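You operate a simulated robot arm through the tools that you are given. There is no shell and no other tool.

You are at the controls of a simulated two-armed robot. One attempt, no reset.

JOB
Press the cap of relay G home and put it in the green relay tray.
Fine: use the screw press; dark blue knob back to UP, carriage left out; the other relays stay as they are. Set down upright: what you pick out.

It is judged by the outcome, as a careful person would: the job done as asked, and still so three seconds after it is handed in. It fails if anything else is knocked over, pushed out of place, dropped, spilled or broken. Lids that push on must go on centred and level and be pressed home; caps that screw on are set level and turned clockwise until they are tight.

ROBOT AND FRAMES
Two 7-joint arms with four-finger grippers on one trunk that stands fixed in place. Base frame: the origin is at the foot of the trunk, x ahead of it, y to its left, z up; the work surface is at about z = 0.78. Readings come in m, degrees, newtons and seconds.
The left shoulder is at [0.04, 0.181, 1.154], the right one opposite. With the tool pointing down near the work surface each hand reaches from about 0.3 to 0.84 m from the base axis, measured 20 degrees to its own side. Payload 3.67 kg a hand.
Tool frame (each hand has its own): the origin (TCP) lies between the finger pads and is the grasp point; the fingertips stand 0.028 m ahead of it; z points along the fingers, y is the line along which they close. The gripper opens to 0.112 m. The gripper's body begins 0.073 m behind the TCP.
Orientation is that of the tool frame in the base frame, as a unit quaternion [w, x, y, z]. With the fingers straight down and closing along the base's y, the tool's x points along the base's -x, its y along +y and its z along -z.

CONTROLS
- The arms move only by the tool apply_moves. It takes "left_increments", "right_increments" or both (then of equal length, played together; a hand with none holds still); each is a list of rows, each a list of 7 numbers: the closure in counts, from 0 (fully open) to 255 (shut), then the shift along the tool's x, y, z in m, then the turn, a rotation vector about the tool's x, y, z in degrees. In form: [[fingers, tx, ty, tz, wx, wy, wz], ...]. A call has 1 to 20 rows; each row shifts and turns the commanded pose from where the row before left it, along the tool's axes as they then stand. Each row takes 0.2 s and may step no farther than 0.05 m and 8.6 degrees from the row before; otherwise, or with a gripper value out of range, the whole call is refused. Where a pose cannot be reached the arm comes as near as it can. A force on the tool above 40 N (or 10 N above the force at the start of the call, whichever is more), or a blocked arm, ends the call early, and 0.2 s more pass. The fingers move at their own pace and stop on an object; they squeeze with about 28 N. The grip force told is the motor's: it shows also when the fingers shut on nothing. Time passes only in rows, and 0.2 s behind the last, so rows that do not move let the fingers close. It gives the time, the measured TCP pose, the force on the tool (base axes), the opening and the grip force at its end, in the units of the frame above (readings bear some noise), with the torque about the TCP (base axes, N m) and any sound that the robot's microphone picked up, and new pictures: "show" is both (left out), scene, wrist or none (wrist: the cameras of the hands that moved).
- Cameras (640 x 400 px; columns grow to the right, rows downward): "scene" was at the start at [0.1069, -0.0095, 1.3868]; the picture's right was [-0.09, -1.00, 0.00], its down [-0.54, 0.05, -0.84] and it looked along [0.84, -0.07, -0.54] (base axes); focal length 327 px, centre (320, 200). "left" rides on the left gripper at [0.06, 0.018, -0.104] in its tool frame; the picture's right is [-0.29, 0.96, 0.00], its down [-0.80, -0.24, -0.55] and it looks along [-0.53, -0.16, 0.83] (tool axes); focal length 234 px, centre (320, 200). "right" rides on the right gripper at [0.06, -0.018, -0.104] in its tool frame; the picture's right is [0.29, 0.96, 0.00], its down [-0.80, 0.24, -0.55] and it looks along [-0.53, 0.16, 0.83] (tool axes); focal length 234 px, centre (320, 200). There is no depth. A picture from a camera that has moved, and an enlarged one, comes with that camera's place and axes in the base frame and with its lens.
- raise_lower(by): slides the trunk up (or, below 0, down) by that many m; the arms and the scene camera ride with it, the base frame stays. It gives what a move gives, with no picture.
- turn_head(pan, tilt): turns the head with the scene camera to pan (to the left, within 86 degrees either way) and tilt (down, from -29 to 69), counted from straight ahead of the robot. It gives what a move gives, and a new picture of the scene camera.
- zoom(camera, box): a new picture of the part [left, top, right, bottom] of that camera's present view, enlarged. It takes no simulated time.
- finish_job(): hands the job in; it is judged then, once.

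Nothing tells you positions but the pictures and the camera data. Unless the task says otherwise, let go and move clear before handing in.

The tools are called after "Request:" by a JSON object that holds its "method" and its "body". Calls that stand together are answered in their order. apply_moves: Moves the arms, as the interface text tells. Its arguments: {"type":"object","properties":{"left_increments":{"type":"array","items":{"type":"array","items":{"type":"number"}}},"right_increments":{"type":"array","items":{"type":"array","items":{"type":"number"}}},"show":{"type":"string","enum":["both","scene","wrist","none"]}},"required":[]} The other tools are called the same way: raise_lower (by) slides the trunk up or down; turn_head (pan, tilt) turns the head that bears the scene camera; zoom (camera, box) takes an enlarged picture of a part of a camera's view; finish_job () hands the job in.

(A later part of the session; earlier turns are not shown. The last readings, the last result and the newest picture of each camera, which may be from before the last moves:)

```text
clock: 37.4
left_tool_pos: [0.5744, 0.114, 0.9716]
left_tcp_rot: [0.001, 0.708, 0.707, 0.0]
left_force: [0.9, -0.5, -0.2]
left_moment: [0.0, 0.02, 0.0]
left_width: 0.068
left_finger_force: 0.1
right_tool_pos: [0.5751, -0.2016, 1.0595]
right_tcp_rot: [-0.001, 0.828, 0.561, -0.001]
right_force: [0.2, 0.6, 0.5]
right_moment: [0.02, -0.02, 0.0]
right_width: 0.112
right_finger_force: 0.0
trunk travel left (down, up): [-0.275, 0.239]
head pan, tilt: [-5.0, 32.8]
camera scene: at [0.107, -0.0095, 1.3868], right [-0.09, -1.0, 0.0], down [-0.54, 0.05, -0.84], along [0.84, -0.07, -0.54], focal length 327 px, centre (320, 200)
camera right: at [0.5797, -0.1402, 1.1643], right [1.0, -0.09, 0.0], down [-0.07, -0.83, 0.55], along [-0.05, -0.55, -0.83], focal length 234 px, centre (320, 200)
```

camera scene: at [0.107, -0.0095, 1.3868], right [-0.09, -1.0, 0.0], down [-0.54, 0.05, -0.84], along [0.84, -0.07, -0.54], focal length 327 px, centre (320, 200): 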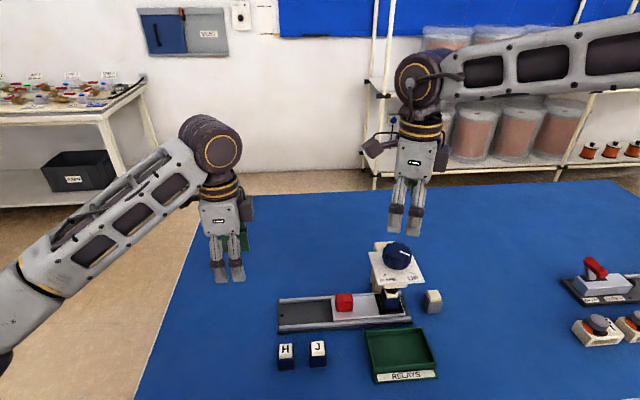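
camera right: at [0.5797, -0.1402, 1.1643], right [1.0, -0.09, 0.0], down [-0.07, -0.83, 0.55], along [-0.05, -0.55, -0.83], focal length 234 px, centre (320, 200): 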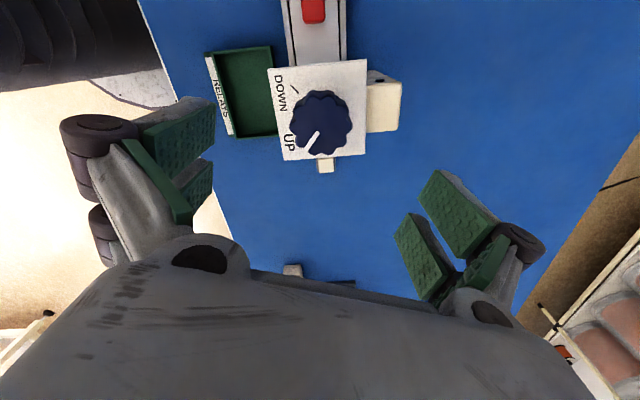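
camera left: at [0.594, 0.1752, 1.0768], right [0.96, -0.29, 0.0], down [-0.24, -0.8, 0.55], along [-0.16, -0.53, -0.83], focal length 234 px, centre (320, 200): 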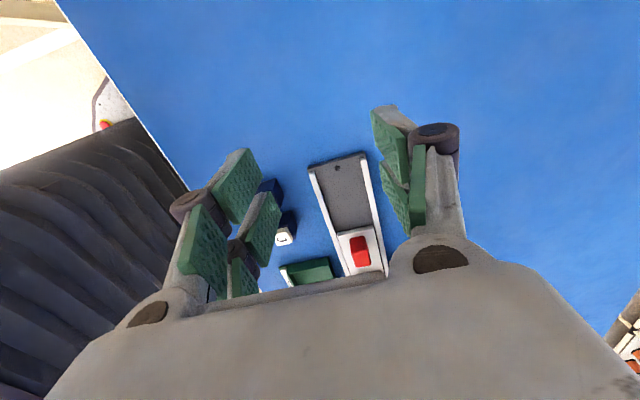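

Rotation from about 0° to +112° holds position well, so I'll start the grip near -9°. Turning back and descending partway above the knob.

Request:
{"method": "apply_moves", "body": {"right_increments": [[0, 0, 0, 0, 0, 0, -8.6], [0, 0, 0, 0, 0, 0, -8.6], [0, 0, 0, 0, 0, 0, -8.6], [0, 0, 0, 0, 0, 0, -8.6], [0, 0, 0, 0, 0, 0, -8.6], [0, 0, 0, 0, 0, 0, -8.6], [0, 0, 0, 0, 0, 0, -8.6], [0, 0, 0, 0, 0, 0, -8.6], [0, 0, 0, 0, 0, 0, -8.6], [0, 0, 0, 0, 0, 0, -8.6], [0, 0, 0, 0, 0, 0, -8.6], [0, 0, 0, 0, 0, 0, -8.6], [0, 0, 0, 0, 0, 0, -8.6], [0, 0, 0, 0, 0, 0, -8.6], [0, 0, 0, 0.035, 0, 0, 0], [0, 0, 0, 0.03, 0, 0, 0], [0, 0, 0, 0, 0, 0, 0]]}}

Request:
{"method": "zoom", "body": {"camera": "right", "box": [180, 60, 460, 300]}}

Request:
{"method": "zoom", "body": {"camera": "scene", "box": [340, 190, 460, 310]}}

```text
clock: 41.0
left_tool_pos: [0.5747, 0.1155, 0.973]
left_tcp_rot: [0.0, 0.707, 0.707, -0.001]
left_force: [0.4, 0.4, 0.2]
left_moment: [-0.03, -0.01, 0.02]
left_width: 0.0682
left_finger_force: 0.1
right_tool_pos: [0.5741, -0.2019, 0.9951]
right_tcp_rot: [0.0, -0.077, 0.997, 0.0]
right_force: [-0.5, -0.3, 1.2]
right_moment: [0.01, 0.02, 0.0]
right_width: 0.1121
right_finger_force: 0.1
trunk travel left (down, up): [-0.275, 0.239]
head pan, tilt: [-5.0, 32.8]
camera scene: at [0.1065, -0.0094, 1.3869], right [-0.09, -1.0, 0.0], down [-0.54, 0.05, -0.84], along [0.84, -0.07, -0.54], focal length 327 px, centre (320, 200)
camera right: at [0.5182, -0.2302, 1.099], right [-0.43, 0.9, 0.0], down [0.75, 0.36, 0.55], along [0.5, 0.24, -0.83], focal length 234 px, centre (320, 200)
```

scene: 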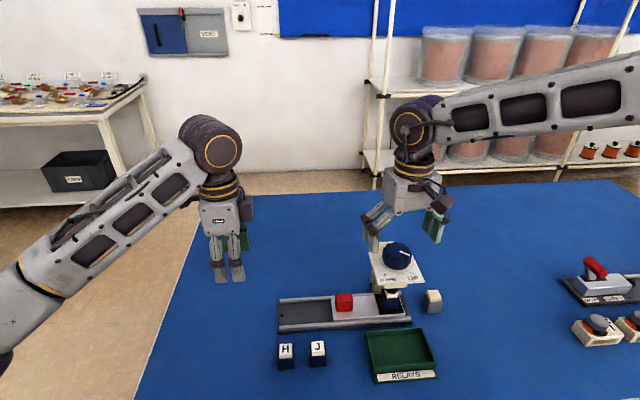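
right: 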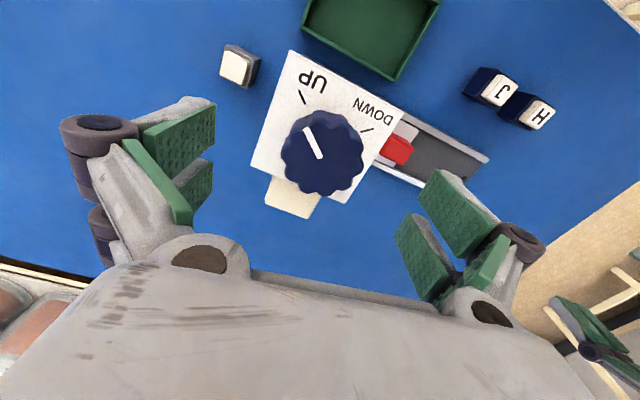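

```text
1.67 times, centred on (320, 180) of right
camera zoom: at [0.5182, -0.2302, 1.099], right [-0.43, 0.9, 0.0], down [0.75, 0.36, 0.55], along [0.5, 0.24, -0.83], focal length 390 px, centre (320, 233)
```

zoom: 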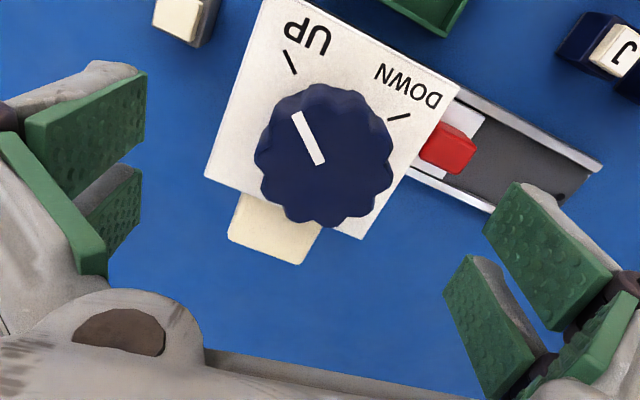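

```text
3.33 times, centred on (400, 250) of scene
camera zoom: at [0.1065, -0.0094, 1.3869], right [-0.09, -1.0, 0.0], down [-0.54, 0.05, -0.84], along [0.84, -0.07, -0.54], focal length 1090 px, centre (53, 33)
```

zoom: 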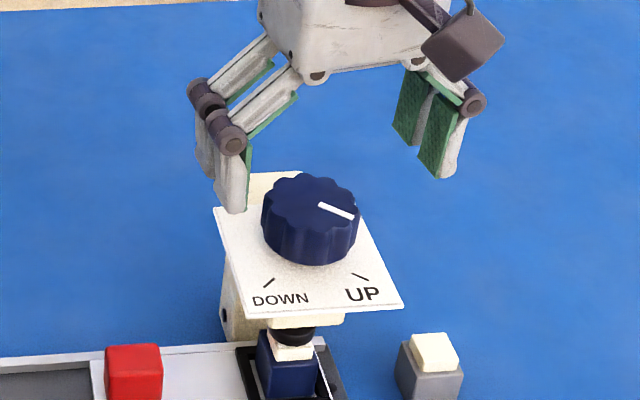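

The knob is centred under the right gripper. I descend so that the pads cover the knob, keeping the tips above the plate, and close.

Request:
{"method": "apply_moves", "body": {"right_increments": [[0, 0.0005, 0.001, 0.02, 0, 0, 0], [0, 0, 0, 0.017, 0, 0, 0], [0, 0, 0, 0, 0, 0, 0]]}}

Request:
{"method": "zoom", "body": {"camera": "scene", "box": [340, 190, 460, 310]}}

Request:
{"method": "zoom", "body": {"camera": "right", "box": [180, 60, 460, 300]}}

```text
clock: 41.8
left_tool_pos: [0.575, 0.1155, 0.9711]
left_tcp_rot: [0.001, 0.707, 0.707, -0.001]
left_force: [0.1, 0.4, 0.7]
left_moment: [-0.03, -0.03, -0.01]
left_width: 0.0682
left_finger_force: 0.1
right_tool_pos: [0.5724, -0.2018, 0.9568]
right_tcp_rot: [0.0, -0.076, 0.997, 0.0]
right_force: [0.0, 0.2, -0.2]
right_moment: [0.01, 0.0, -0.02]
right_width: 0.1121
right_finger_force: 0.0
trunk travel left (down, up): [-0.275, 0.239]
head pan, tilt: [-5.0, 32.8]
camera scene: at [0.1067, -0.0094, 1.3868], right [-0.09, -1.0, 0.0], down [-0.54, 0.05, -0.84], along [0.84, -0.07, -0.54], focal length 327 px, centre (320, 200)
camera right: at [0.5176, -0.2298, 1.0618], right [-0.43, 0.9, 0.0], down [0.75, 0.36, 0.55], along [0.5, 0.24, -0.83], focal length 234 px, centre (320, 200)
```

scene: 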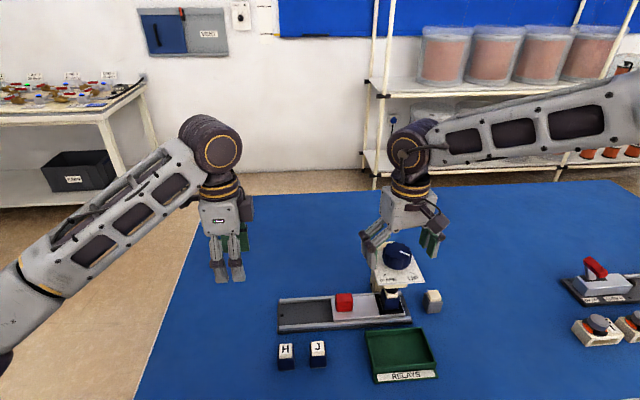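
right: 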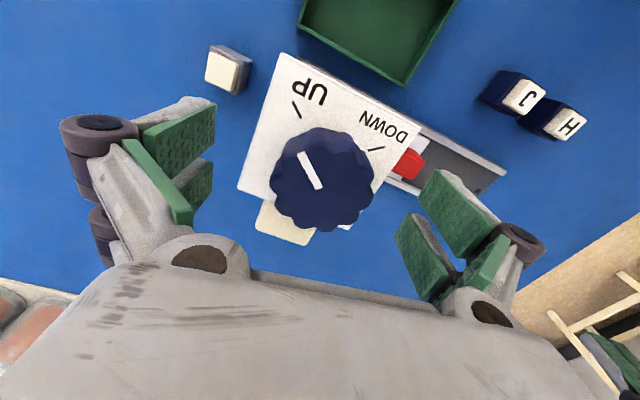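

```text
3.33 times, centred on (400, 250) of scene
camera zoom: at [0.1067, -0.0094, 1.3868], right [-0.09, -1.0, 0.0], down [-0.54, 0.05, -0.84], along [0.84, -0.07, -0.54], focal length 1090 px, centre (53, 33)
```

zoom: 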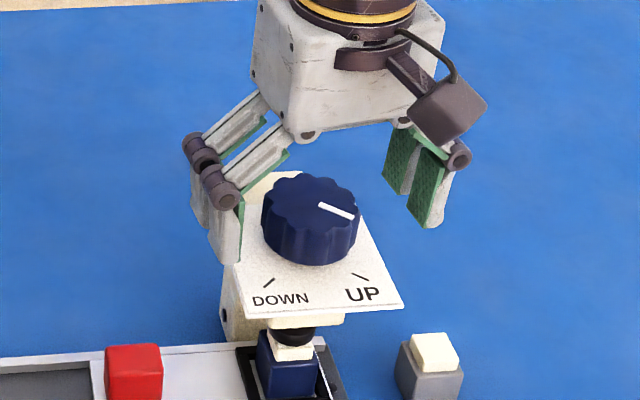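

```text
1.67 times, centred on (320, 180) of right
camera zoom: at [0.5176, -0.2298, 1.0618], right [-0.43, 0.9, 0.0], down [0.75, 0.36, 0.55], along [0.5, 0.24, -0.83], focal length 390 px, centre (320, 233)
```

zoom: 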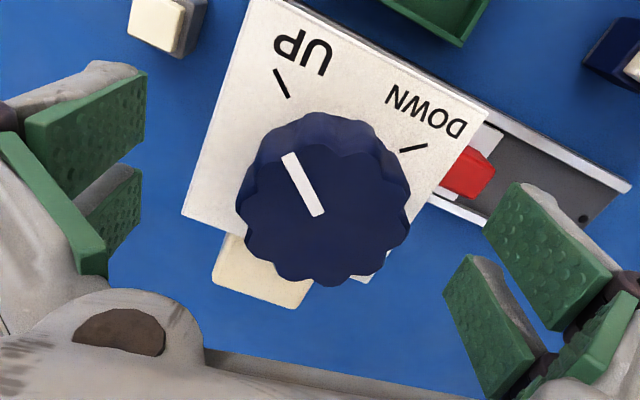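

Request:
{"method": "apply_moves", "body": {"right_increments": [[0, 0, 0, -0.003, 0, 0, 0], [80, 0, 0, 0, 0, 0, 0], [120, 0, 0, 0, 0, 0, 0], [180, 0, 0, 0, 0, 0, 0], [180, 0, 0, 0, 0, 0, 0], [180, 0, 0, 0, 0, 0, 0]]}}

Request:
{"method": "zoom", "body": {"camera": "scene", "box": [340, 190, 460, 310]}}

Request:
{"method": "zoom", "body": {"camera": "right", "box": [180, 60, 460, 300]}}

```text
clock: 43.2
left_tool_pos: [0.5752, 0.1156, 0.972]
left_tcp_rot: [0.001, 0.707, 0.707, -0.001]
left_force: [0.7, 0.3, 0.3]
left_moment: [0.02, -0.03, 0.0]
left_width: 0.0679
left_finger_force: 0.1
right_tool_pos: [0.5731, -0.2001, 0.9613]
right_tcp_rot: [0.0, -0.076, 0.997, 0.0]
right_force: [-1.0, 8.6, 0.3]
right_moment: [0.67, -0.25, 0.01]
right_width: 0.0546
right_finger_force: 44.9
trunk travel left (down, up): [-0.275, 0.239]
head pan, tilt: [-5.0, 32.8]
camera scene: at [0.1068, -0.0083, 1.3868], right [-0.09, -1.0, 0.0], down [-0.54, 0.05, -0.84], along [0.84, -0.07, -0.54], focal length 327 px, centre (320, 200)
camera right: at [0.517, -0.228, 1.0655], right [-0.43, 0.9, 0.0], down [0.75, 0.36, 0.55], along [0.5, 0.24, -0.83], focal length 234 px, centre (320, 200)
```

scene: 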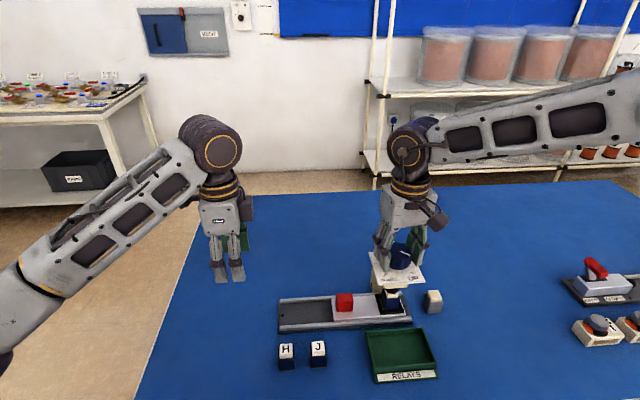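
right: 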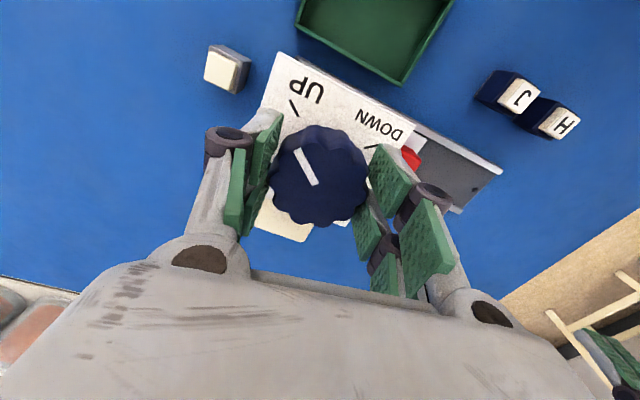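

```text
3.33 times, centred on (400, 250) of scene
camera zoom: at [0.1068, -0.0083, 1.3868], right [-0.09, -1.0, 0.0], down [-0.54, 0.05, -0.84], along [0.84, -0.07, -0.54], focal length 1090 px, centre (53, 33)
```

zoom: 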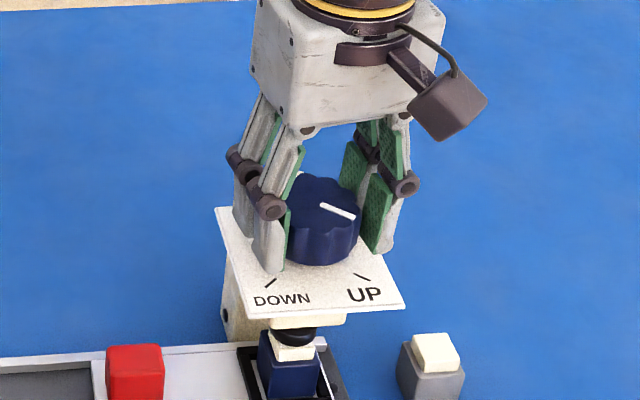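

```text
1.67 times, centred on (320, 180) of right
camera zoom: at [0.517, -0.228, 1.0655], right [-0.43, 0.9, 0.0], down [0.75, 0.36, 0.55], along [0.5, 0.24, -0.83], focal length 390 px, centre (320, 233)
```

zoom: 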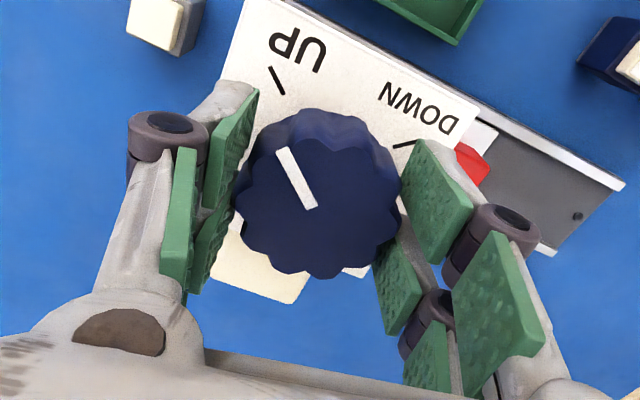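

The knob is gripped (55 mm). I centre the grip by 1 mm and begin turning clockwise toward DOWN, checking that the mark follows.

Request:
{"method": "apply_moves", "body": {"right_increments": [[200, 0, 0.0012, 0, 0, 0, 0], [200, 0, 0, 0, 0, 0, 6], [200, 0, 0, 0, 0, 0, 7], [200, 0, 0, 0, 0, 0, 7], [200, 0, 0, 0, 0, 0, 0]]}}

Request:
{"method": "zoom", "body": {"camera": "scene", "box": [340, 220, 440, 320]}}

Request:
{"method": "zoom", "body": {"camera": "right", "box": [180, 60, 460, 300]}}

```text
clock: 44.4
left_tool_pos: [0.5747, 0.1161, 0.973]
left_tcp_rot: [0.001, 0.707, 0.708, -0.001]
left_force: [0.7, 0.1, 0.1]
left_moment: [0.01, 0.01, 0.02]
left_width: 0.068
left_finger_force: 0.1
right_tool_pos: [0.5737, -0.1996, 0.9607]
right_tcp_rot: [0.001, 0.098, 0.995, 0.0]
right_force: [0.7, 5.3, 5.9]
right_moment: [0.06, 0.74, -0.03]
right_width: 0.0545
right_finger_force: 44.6
trunk travel left (down, up): [-0.275, 0.239]
head pan, tilt: [-5.0, 32.8]
camera scene: at [0.1068, -0.0086, 1.3868], right [-0.09, -1.0, 0.0], down [-0.54, 0.05, -0.84], along [0.84, -0.07, -0.54], focal length 327 px, centre (320, 200)
camera right: at [0.5111, -0.2061, 1.0655], right [-0.09, 1.0, 0.0], down [0.83, 0.08, 0.55], along [0.55, 0.05, -0.83], focal length 234 px, centre (320, 200)
```

scene: 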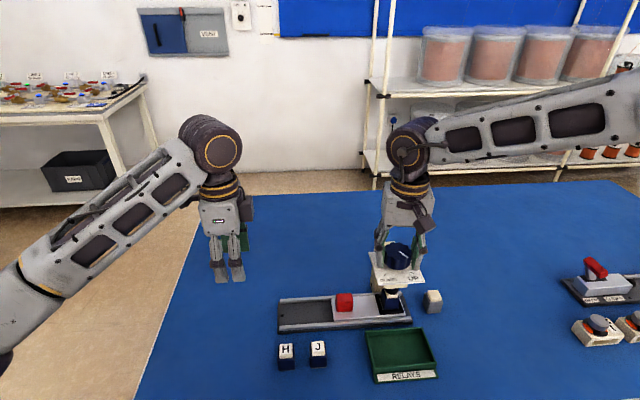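
right: 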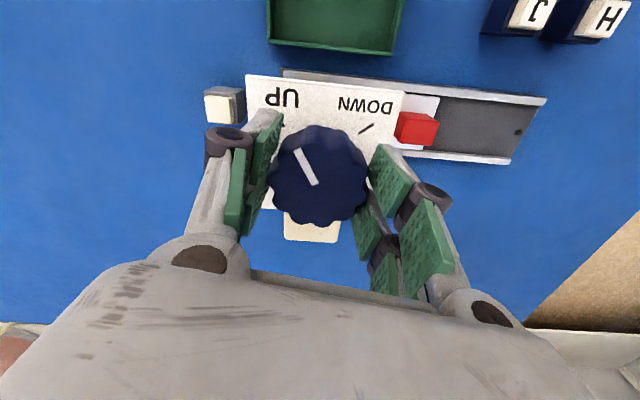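

```text
4.00 times, centred on (390, 270) of scene
camera zoom: at [0.1068, -0.0086, 1.3868], right [-0.09, -1.0, 0.0], down [-0.54, 0.05, -0.84], along [0.84, -0.07, -0.54], focal length 1308 px, centre (40, -80)
```

zoom: 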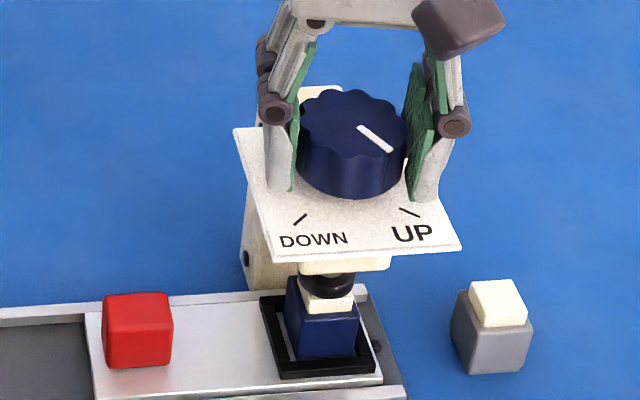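

```text
1.67 times, centred on (320, 180) of right
camera zoom: at [0.5111, -0.2061, 1.0655], right [-0.09, 1.0, 0.0], down [0.83, 0.08, 0.55], along [0.55, 0.05, -0.83], focal length 390 px, centre (320, 233)
```

zoom: 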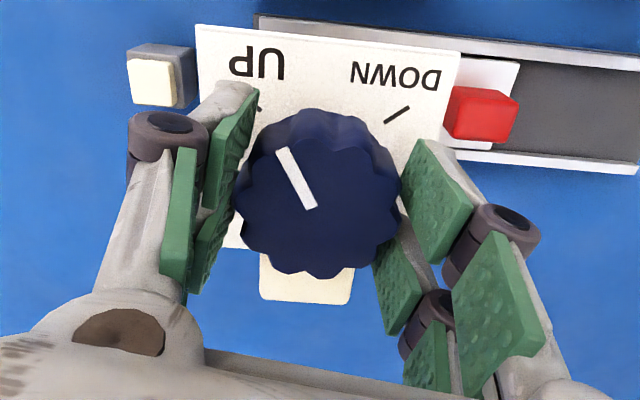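

The knob follows and the ram is lowering. I continue turning another 56°.

Request:
{"method": "apply_moves", "body": {"right_increments": [[200, 0, 0, 0, 0, 0, 7], [200, 0, 0, 0, 0, 0, 7], [200, 0, 0, 0, 0, 0, 7], [200, 0, 0, 0, 0, 0, 7], [200, 0, 0, 0, 0, 0, 7], [200, 0, 0, 0, 0, 0, 7], [200, 0, 0, 0, 0, 0, 7], [200, 0, 0, 0, 0, 0, 7], [200, 0, 0, 0, 0, 0, 0]]}}

Request:
{"method": "zoom", "body": {"camera": "scene", "box": [340, 220, 440, 320]}}

Request:
{"method": "zoom", "body": {"camera": "right", "box": [180, 60, 460, 300]}}

```text
clock: 46.4
left_tool_pos: [0.5755, 0.1166, 0.9727]
left_tcp_rot: [0.0, 0.707, 0.707, -0.001]
left_force: [0.7, 0.4, 0.2]
left_moment: [0.07, 0.01, -0.03]
left_width: 0.068
left_finger_force: 0.2
right_tool_pos: [0.5743, -0.1976, 0.9602]
right_tcp_rot: [0.001, 0.554, 0.832, 0.0]
right_force: [14.9, 11.3, 10.8]
right_moment: [-0.18, -0.9, 0.13]
right_width: 0.0544
right_finger_force: 45.1
trunk travel left (down, up): [-0.275, 0.239]
head pan, tilt: [-5.0, 32.8]
camera scene: at [0.108, -0.0074, 1.3868], right [-0.09, -1.0, 0.0], down [-0.54, 0.05, -0.84], along [0.84, -0.07, -0.54], focal length 327 px, centre (320, 200)
camera right: at [0.5346, -0.1508, 1.0654], right [0.77, 0.64, 0.0], down [0.53, -0.64, 0.56], along [0.35, -0.43, -0.83], focal length 234 px, centre (320, 200)
```

scene: 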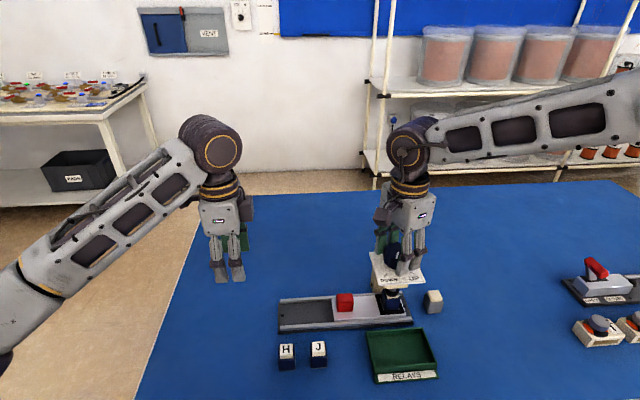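
right: 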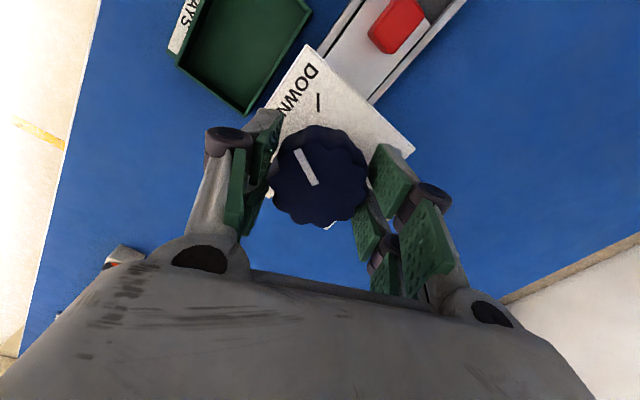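

```text
4.00 times, centred on (390, 270) of scene
camera zoom: at [0.108, -0.0074, 1.3868], right [-0.09, -1.0, 0.0], down [-0.54, 0.05, -0.84], along [0.84, -0.07, -0.54], focal length 1308 px, centre (40, -80)
```

zoom: 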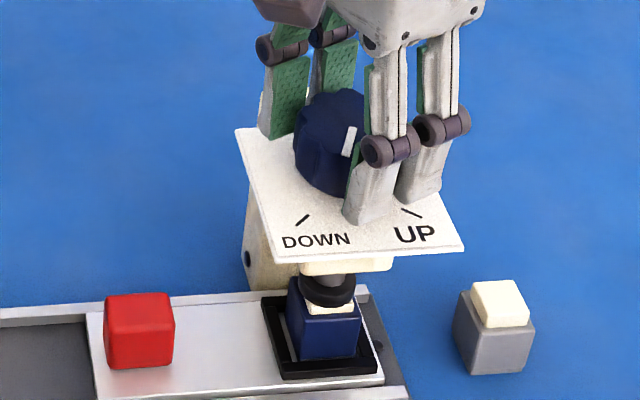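

```text
1.67 times, centred on (320, 180) of right
camera zoom: at [0.5346, -0.1508, 1.0654], right [0.77, 0.64, 0.0], down [0.53, -0.64, 0.56], along [0.35, -0.43, -0.83], focal length 390 px, centre (320, 233)
```

zoom: 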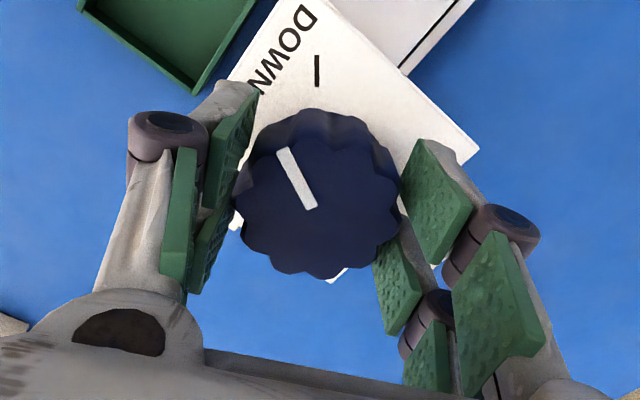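

The ram is pressing the cap down; about 28° remain to DOWN. I ease the sideways load by 1.5 mm and finish the turn in small steps.

Request:
{"method": "apply_moves", "body": {"right_increments": [[200, 0.0003, 0.0012, 0, 0, 0, 0], [200, 0, 0, 0, 0, 0, 6], [200, 0, 0, 0, 0, 0, 6], [200, 0, 0, 0, 0, 0, 6], [200, 0, 0, 0, 0, 0, 4], [200, 0, 0, 0, 0, 0, 0]]}}

Request:
{"method": "zoom", "body": {"camera": "scene", "box": [340, 220, 440, 320]}}

Request:
{"method": "zoom", "body": {"camera": "right", "box": [180, 60, 460, 300]}}

```text
clock: 47.8
left_tool_pos: [0.5749, 0.1156, 0.9723]
left_tcp_rot: [0.0, 0.707, 0.707, -0.001]
left_force: [-0.4, -0.9, 0.0]
left_moment: [0.0, 0.01, 0.0]
left_width: 0.0683
left_finger_force: 0.1
right_tool_pos: [0.5765, -0.1979, 0.961]
right_tcp_rot: [0.0, 0.703, 0.711, 0.0]
right_force: [15.8, 8.5, 15.3]
right_moment: [0.11, -0.39, 0.14]
right_width: 0.0545
right_finger_force: 45.0
trunk travel left (down, up): [-0.275, 0.239]
head pan, tilt: [-5.0, 32.8]
camera scene: at [0.1078, -0.0079, 1.3868], right [-0.09, -1.0, 0.0], down [-0.54, 0.05, -0.84], along [0.84, -0.07, -0.54], focal length 327 px, centre (320, 200)
camera right: at [0.5565, -0.1392, 1.0654], right [0.95, 0.3, 0.0], down [0.25, -0.79, 0.56], along [0.17, -0.53, -0.83], focal length 234 px, centre (320, 200)
```

scene: 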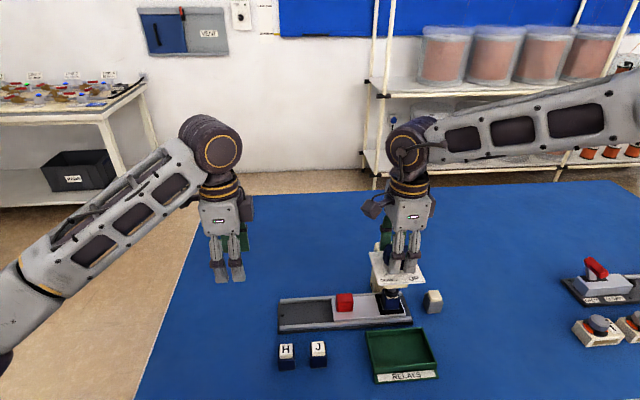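
right: 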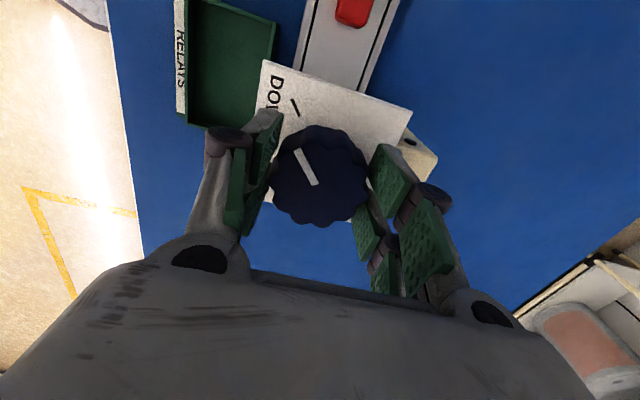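

```text
4.00 times, centred on (390, 270) of scene
camera zoom: at [0.1078, -0.0079, 1.3868], right [-0.09, -1.0, 0.0], down [-0.54, 0.05, -0.84], along [0.84, -0.07, -0.54], focal length 1308 px, centre (40, -80)
```

zoom: 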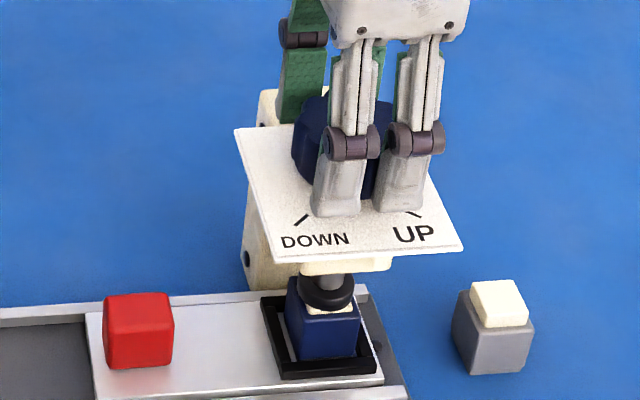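

```text
1.67 times, centred on (320, 180) of right
camera zoom: at [0.5565, -0.1392, 1.0654], right [0.95, 0.3, 0.0], down [0.25, -0.79, 0.56], along [0.17, -0.53, -0.83], focal length 390 px, centre (320, 233)
```

zoom: 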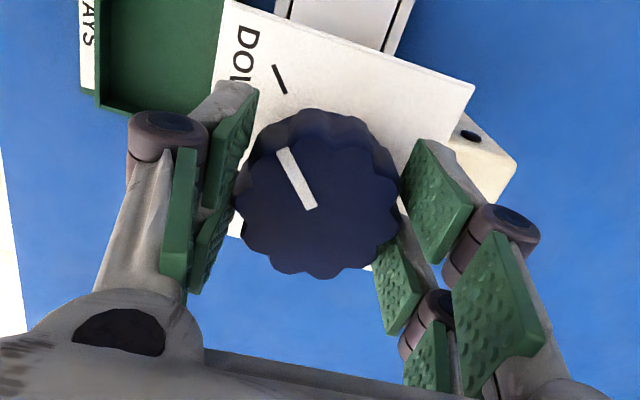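

The mark now lies on the DOWN tick. I nudge a couple of degrees more to feel for the end stop.

Request:
{"method": "apply_moves", "body": {"right_increments": [[200, 0, 0, 0, 0, 0, 2], [200, 0, 0, 0, 0, 0, 0]], "show": "none"}}

Request:
{"method": "zoom", "body": {"camera": "right", "box": [240, 80, 400, 220]}}

Request:
{"method": "zoom", "body": {"camera": "scene", "box": [370, 275, 410, 315]}}

```text
clock: 48.4
left_tool_pos: [0.576, 0.1158, 0.9706]
left_tcp_rot: [0.0, 0.707, 0.707, -0.001]
left_force: [-1.0, -0.6, -0.7]
left_moment: [-0.03, 0.0, -0.03]
left_width: 0.0684
left_finger_force: 0.1
right_tool_pos: [0.5751, -0.1978, 0.9607]
right_tcp_rot: [0.002, 0.715, 0.699, 0.001]
right_force: [18.5, 7.3, 13.5]
right_moment: [-0.17, -0.94, 0.19]
right_width: 0.0543
right_finger_force: 44.5
trunk travel left (down, up): [-0.275, 0.239]
head pan, tilt: [-5.0, 32.8]
```

```text
2.86 times, centred on (320, 150) of right
camera zoom: at [0.5586, -0.1386, 1.0654], right [0.96, 0.27, 0.0], down [0.22, -0.8, 0.55], along [0.15, -0.53, -0.83], focal length 669 px, centre (320, 343)
```

zoom: 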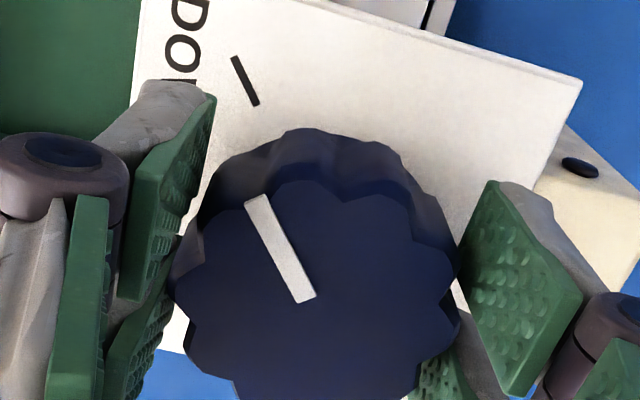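

```text
10.00 times, centred on (390, 295) of scene
camera zoom: at [0.1082, -0.0078, 1.3867], right [-0.09, -1.0, 0.0], down [-0.54, 0.05, -0.84], along [0.84, -0.07, -0.54], focal length 3269 px, centre (-380, -750)
```

zoom: 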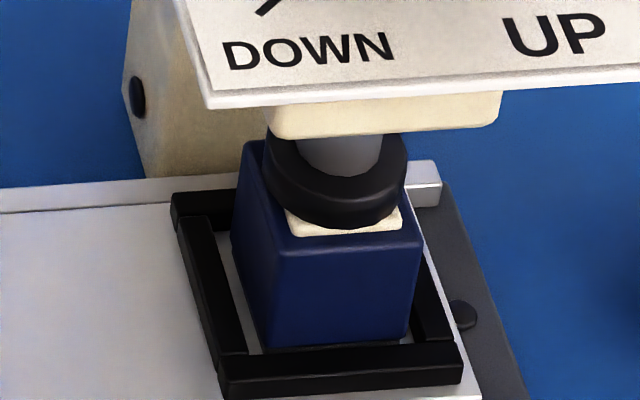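

Request:
{"method": "apply_moves", "body": {"right_increments": [[200, 0, 0.0008, 0, 0, 0, 3], [200, 0, 0, 0, 0, 0, 0]], "show": "none"}}

Request:
{"method": "apply_moves", "body": {"right_increments": [[200, 0, 0, 0, 0, 0, 3], [200, 0, 0, 0, 0, 0, 0]], "show": "none"}}

Request:
{"method": "zoom", "body": {"camera": "right", "box": [240, 80, 400, 220]}}

Request:
{"method": "zoom", "body": {"camera": "scene", "box": [370, 275, 410, 315]}}

```text
clock: 49.0
left_tool_pos: [0.5755, 0.1157, 0.9724]
left_tcp_rot: [0.0, 0.707, 0.707, -0.002]
left_force: [-0.9, 0.8, -0.2]
left_moment: [0.0, -0.01, -0.02]
left_width: 0.0681
left_finger_force: 0.1
right_tool_pos: [0.5752, -0.198, 0.9614]
right_tcp_rot: [0.0, 0.733, 0.681, 0.0]
right_force: [16.6, 7.7, 14.1]
right_moment: [0.02, -0.91, 0.19]
right_width: 0.0543
right_finger_force: 45.1
trunk travel left (down, up): [-0.275, 0.239]
head pan, tilt: [-5.0, 32.8]
```

```text
clock: 49.6
left_tool_pos: [0.5742, 0.1151, 0.9706]
left_tcp_rot: [0.001, 0.707, 0.707, 0.0]
left_force: [-0.4, 0.6, 0.8]
left_moment: [0.0, 0.02, 0.02]
left_width: 0.0682
left_finger_force: 0.0
right_tool_pos: [0.5758, -0.1996, 0.9617]
right_tcp_rot: [0.0, 0.75, 0.661, -0.001]
right_force: [16.1, 5.5, 16.9]
right_moment: [0.05, -0.15, 0.25]
right_width: 0.0544
right_finger_force: 44.8
trunk travel left (down, up): [-0.275, 0.239]
head pan, tilt: [-5.0, 32.8]
```

```text
2.86 times, centred on (320, 150) of right
camera zoom: at [0.5654, -0.1373, 1.0653], right [0.99, 0.16, 0.0], down [0.14, -0.82, 0.55], along [0.09, -0.55, -0.83], focal length 669 px, centre (320, 343)
```

zoom: 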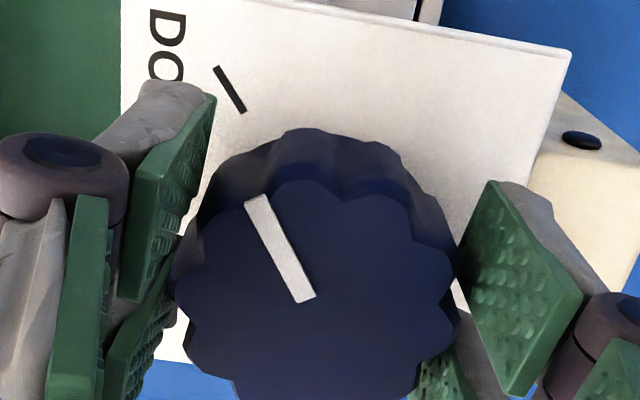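

```text
10.00 times, centred on (390, 295) of scene
camera zoom: at [0.1076, -0.0081, 1.3868], right [-0.09, -1.0, 0.0], down [-0.54, 0.05, -0.84], along [0.84, -0.07, -0.54], focal length 3269 px, centre (-380, -750)
```

zoom: 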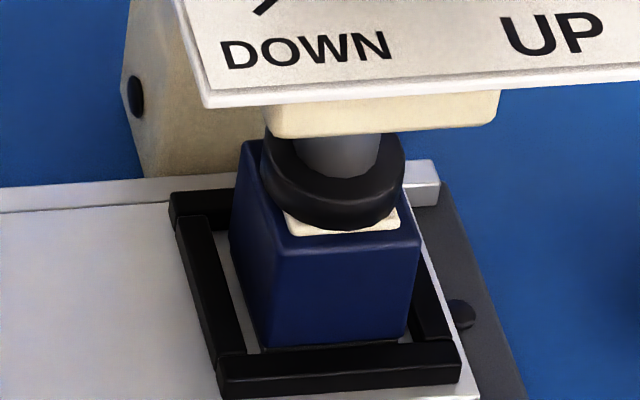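

Request:
{"method": "zoom", "body": {"camera": "scene", "box": [382, 285, 402, 305]}}

Request:
{"method": "apply_moves", "body": {"right_increments": [[200, 0, 0.0008, 0, 0, 0, 3], [200, 0, 0, 0, 0, 0, 0], [200, 0, 0, 0, 0, 0, 0]], "show": "none"}}

Request:
{"method": "zoom", "body": {"camera": "scene", "box": [382, 285, 402, 305]}}

Request:
{"method": "zoom", "body": {"camera": "right", "box": [240, 80, 400, 220]}}

```text
16.00 times, centred on (392, 295) of scene
camera zoom: at [0.1076, -0.0081, 1.3868], right [-0.09, -1.0, 0.0], down [-0.54, 0.05, -0.84], along [0.84, -0.07, -0.54], focal length 5230 px, centre (-832, -1320)
```

zoom: 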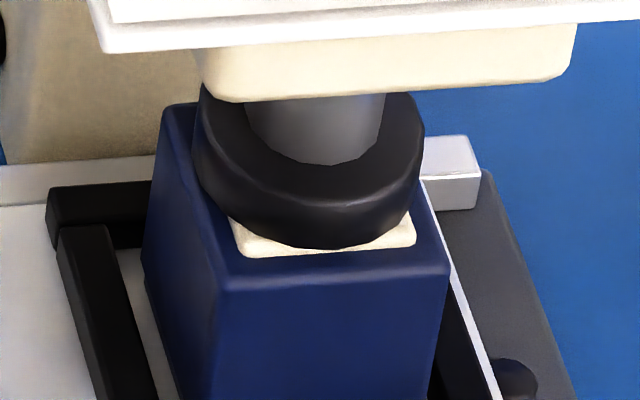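

```text
clock: 50.4
left_tool_pos: [0.5757, 0.1157, 0.9721]
left_tcp_rot: [0.001, 0.707, 0.707, -0.001]
left_force: [0.7, 0.6, 0.6]
left_moment: [-0.03, 0.0, -0.02]
left_width: 0.068
left_finger_force: 0.0
right_tool_pos: [0.575, -0.1982, 0.9604]
right_tcp_rot: [0.0, 0.767, 0.641, 0.0]
right_force: [14.1, 8.8, 15.0]
right_moment: [0.02, -0.43, 0.38]
right_width: 0.0544
right_finger_force: 44.8
trunk travel left (down, up): [-0.275, 0.239]
head pan, tilt: [-5.0, 32.8]
```

```text
16.00 times, centred on (392, 295) of scene
camera zoom: at [0.1074, -0.0079, 1.3868], right [-0.09, -1.0, 0.0], down [-0.54, 0.05, -0.84], along [0.84, -0.07, -0.54], focal length 5230 px, centre (-832, -1320)
```

zoom: 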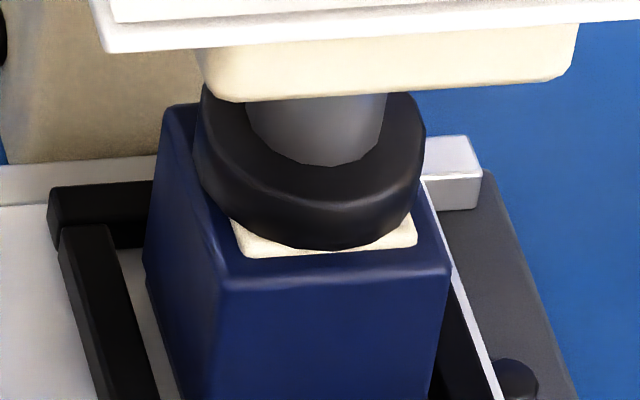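

```text
2.86 times, centred on (320, 150) of right
camera zoom: at [0.5686, -0.1368, 1.0653], right [0.99, 0.11, 0.0], down [0.09, -0.83, 0.55], along [0.06, -0.55, -0.83], focal length 669 px, centre (320, 343)
```

zoom: 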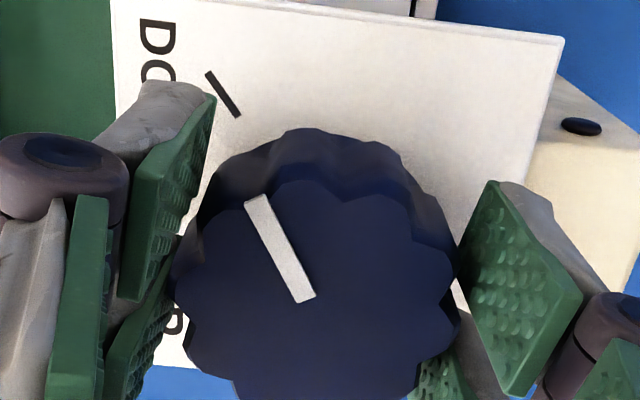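

The cap is now down nearly flush and the knob meets firm resistance just past DOWN. I turn it back counter-clockwise the same amount to UP.

Request:
{"method": "apply_moves", "body": {"right_increments": [[200, 0, 0, 0, 0, 0, -8], [200, 0, 0, 0, 0, 0, -8], [200, 0, 0, 0, 0, 0, -8], [200, 0, 0, 0, 0, 0, -8], [200, 0, 0, 0, 0, 0, -8], [200, 0, 0, 0, 0, 0, -8], [200, 0, 0, 0, 0, 0, -8], [200, 0, 0, 0, 0, 0, -8], [200, 0, 0, 0, 0, 0, -8], [200, 0, 0, 0, 0, 0, -8], [200, 0, 0, 0, 0, 0, -8], [200, 0, 0, 0, 0, 0, -8], [200, 0, 0, 0, 0, 0, 0]]}}

Request:
{"method": "zoom", "body": {"camera": "right", "box": [180, 60, 460, 300]}}

Request:
{"method": "zoom", "body": {"camera": "scene", "box": [340, 220, 440, 320]}}

```text
clock: 53.2
left_tool_pos: [0.5723, 0.1154, 0.974]
left_tcp_rot: [0.001, 0.707, 0.707, 0.0]
left_force: [-0.9, -0.3, 0.2]
left_moment: [-0.02, 0.04, -0.02]
left_width: 0.068
left_finger_force: 0.1
right_tool_pos: [0.5734, -0.1997, 0.9617]
right_tcp_rot: [-0.001, 0.036, 0.999, -0.001]
right_force: [-13.3, 0.6, 3.6]
right_moment: [-0.46, 0.18, 0.04]
right_width: 0.0544
right_finger_force: 44.8
trunk travel left (down, up): [-0.275, 0.239]
head pan, tilt: [-5.0, 32.8]
camera scene: at [0.1047, -0.0091, 1.387], right [-0.09, -1.0, 0.0], down [-0.54, 0.05, -0.84], along [0.84, -0.07, -0.54], focal length 327 px, centre (320, 200)
camera right: at [0.5127, -0.214, 1.0654], right [-0.22, 0.98, 0.0], down [0.81, 0.18, 0.55], along [0.54, 0.12, -0.83], focal length 234 px, centre (320, 200)
```

scene: 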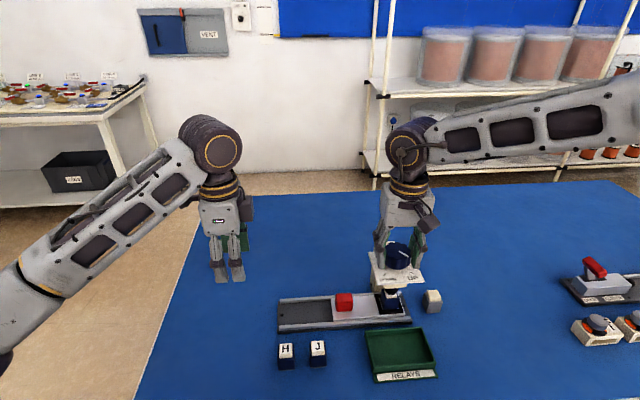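
right: 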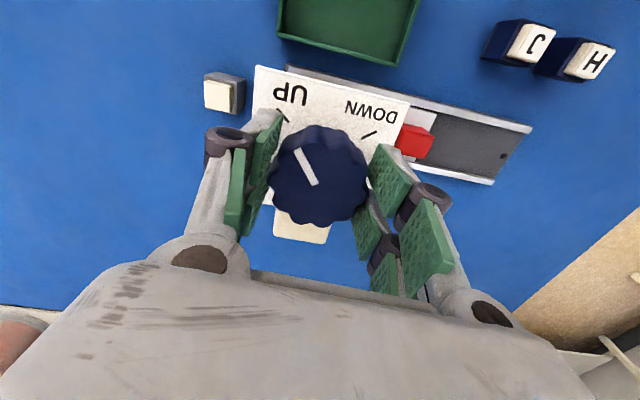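

```text
1.67 times, centred on (320, 180) of right
camera zoom: at [0.5127, -0.214, 1.0654], right [-0.22, 0.98, 0.0], down [0.81, 0.18, 0.55], along [0.54, 0.12, -0.83], focal length 390 px, centre (320, 233)
```

zoom: 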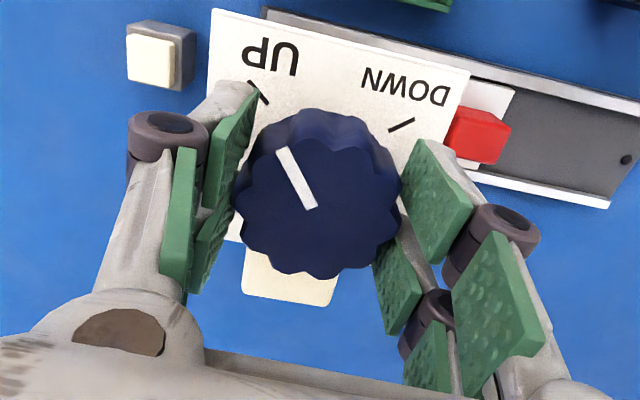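

```text
4.00 times, centred on (390, 270) of scene
camera zoom: at [0.1047, -0.0091, 1.387], right [-0.09, -1.0, 0.0], down [-0.54, 0.05, -0.84], along [0.84, -0.07, -0.54], focal length 1308 px, centre (40, -80)
```

zoom: 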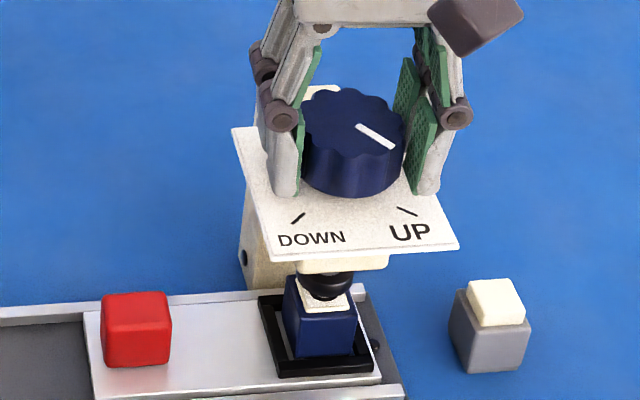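

The ram has risen and the cap stays down. I relieve the sideways load and turn the last 12.6° to UP.

Request:
{"method": "apply_moves", "body": {"right_increments": [[200, 0.0015, 0, 0, 0, 0, -4.6], [200, 0, 0, 0, 0, 0, -4], [200, 0, 0, 0, 0, 0, -4], [200, 0, 0, 0, 0, 0, 0]], "show": "none"}}

Request:
{"method": "zoom", "body": {"camera": "right", "box": [180, 60, 460, 300]}}

Request:
{"method": "zoom", "body": {"camera": "scene", "box": [350, 230, 450, 330]}}

```text
clock: 54.2
left_tool_pos: [0.5745, 0.1144, 0.9738]
left_tcp_rot: [-0.001, 0.707, 0.707, -0.001]
left_force: [1.3, 0.3, -0.7]
left_moment: [-0.04, 0.01, 0.02]
left_width: 0.0681
left_finger_force: 0.1
right_tool_pos: [0.5733, -0.1996, 0.9608]
right_tcp_rot: [0.001, -0.074, 0.997, 0.0]
right_force: [-9.6, -2.4, -0.6]
right_moment: [-0.6, 0.76, 0.06]
right_width: 0.0542
right_finger_force: 45.2
trunk travel left (down, up): [-0.275, 0.239]
head pan, tilt: [-5.0, 32.8]
```

```text
1.67 times, centred on (320, 180) of right
camera zoom: at [0.5169, -0.2274, 1.0653], right [-0.43, 0.91, 0.0], down [0.75, 0.35, 0.55], along [0.5, 0.24, -0.83], focal length 390 px, centre (320, 233)
```

zoom: 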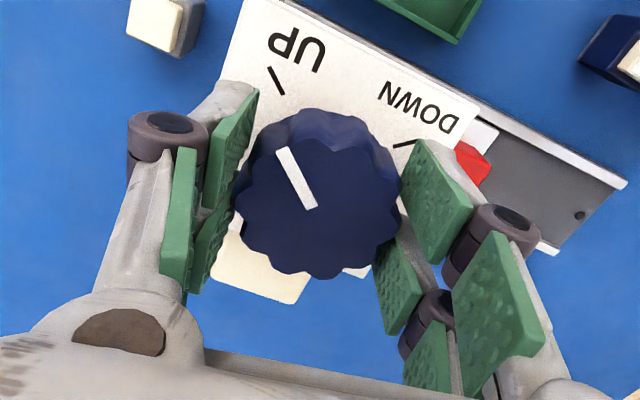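

```text
4.00 times, centred on (400, 280) of scene
camera zoom: at [0.1059, -0.01, 1.3869], right [-0.09, -1.0, 0.0], down [-0.54, 0.05, -0.84], along [0.84, -0.07, -0.54], focal length 1308 px, centre (0, -120)
```

zoom: 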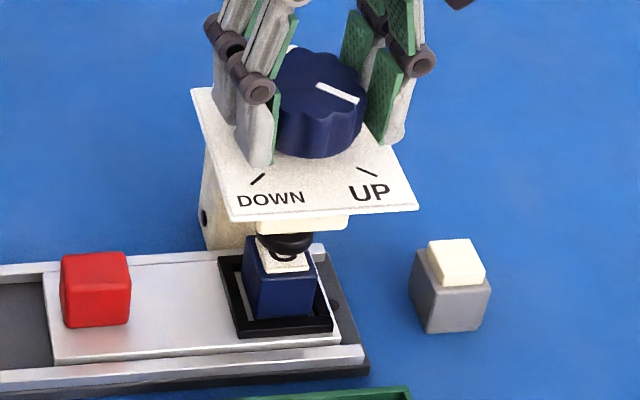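

The mark is exactly back on UP. I open the right hand and lift straight off, then move it away.

Request:
{"method": "apply_moves", "body": {"right_increments": [[120, 0, 0, 0, 0, 0, 0], [60, 0, 0, 0, 0, 0, 0], [0, 0, 0, 0, 0, 0, 0], [0, 0, 0, 0, 0, 0, 0], [0, 0, 0, -0.02, 0, 0, 0], [0, 0, 0, -0.04, 0, 0, 0], [0, 0, 0, -0.045, 0, 0, 0], [0, 0.02, -0.04, -0.02, 0, 0, 0], [0, 0.02, -0.04, -0.02, 0, 0, 0], [0, 0.02, -0.04, -0.02, 0, 0, 0], [0, 0, 0, 0, 0, 0, 0]]}}

Request:
{"method": "zoom", "body": {"camera": "scene", "box": [310, 230, 430, 330]}}

Request:
{"method": "zoom", "body": {"camera": "right", "box": [270, 40, 470, 220]}}

```text
clock: 56.6
left_tool_pos: [0.5754, 0.1151, 0.971]
left_tcp_rot: [0.0, 0.707, 0.707, -0.001]
left_force: [-0.2, 0.1, -0.6]
left_moment: [0.01, 0.01, -0.03]
left_width: 0.068
left_finger_force: 0.0
right_tool_pos: [0.5298, -0.3274, 1.1257]
right_tcp_rot: [0.0, -0.074, 0.997, -0.001]
right_force: [0.0, 0.9, -0.9]
right_moment: [-0.03, 0.02, 0.01]
right_width: 0.1119
right_finger_force: 0.1
trunk travel left (down, up): [-0.275, 0.239]
head pan, tilt: [-5.0, 32.8]
camera scene: at [0.1078, -0.0087, 1.3867], right [-0.09, -1.0, 0.0], down [-0.54, 0.05, -0.84], along [0.84, -0.07, -0.54], focal length 327 px, centre (320, 200)
camera right: at [0.4736, -0.3534, 1.2307], right [-0.42, 0.91, 0.0], down [0.75, 0.35, 0.55], along [0.5, 0.23, -0.83], focal length 234 px, centre (320, 200)
```

scene: 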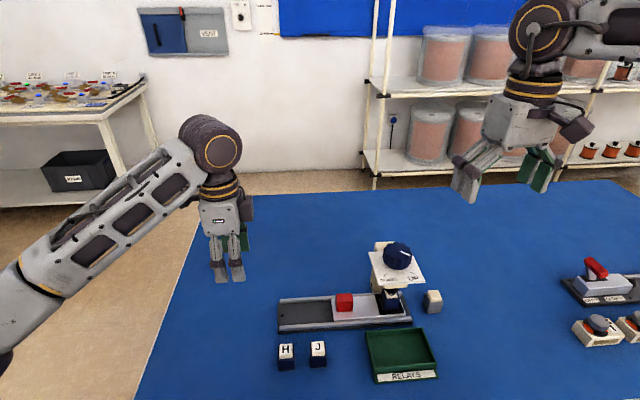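
right: 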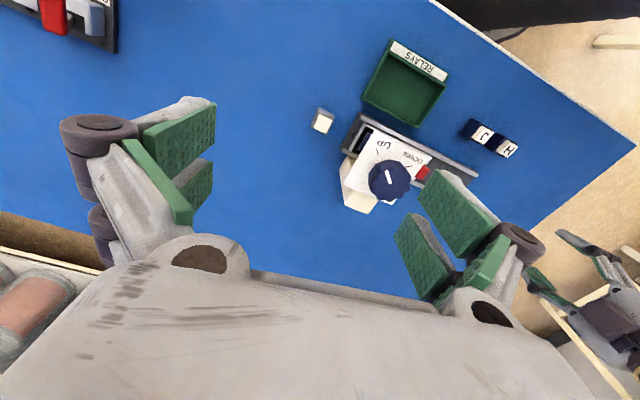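

```text
4.00 times, centred on (370, 280) of scene
camera zoom: at [0.1078, -0.0087, 1.3867], right [-0.09, -1.0, 0.0], down [-0.54, 0.05, -0.84], along [0.84, -0.07, -0.54], focal length 1308 px, centre (120, -120)
```

zoom: 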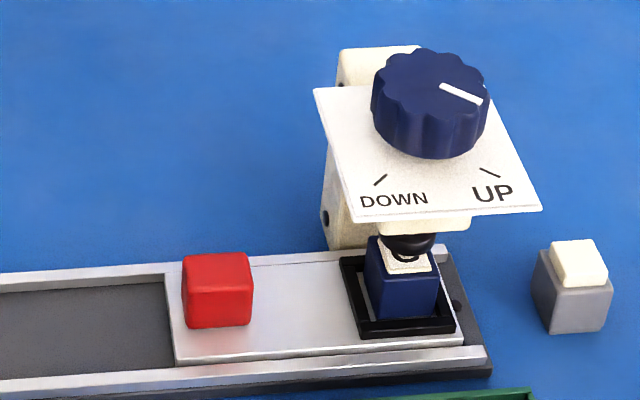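

```text
2.22 times, centred on (370, 130) of right
camera zoom: at [0.4736, -0.3534, 1.2307], right [-0.42, 0.91, 0.0], down [0.75, 0.35, 0.55], along [0.5, 0.23, -0.83], focal length 520 px, centre (209, 356)
```

zoom: 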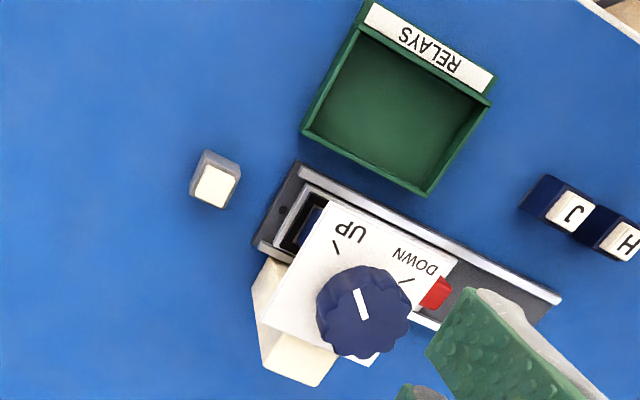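

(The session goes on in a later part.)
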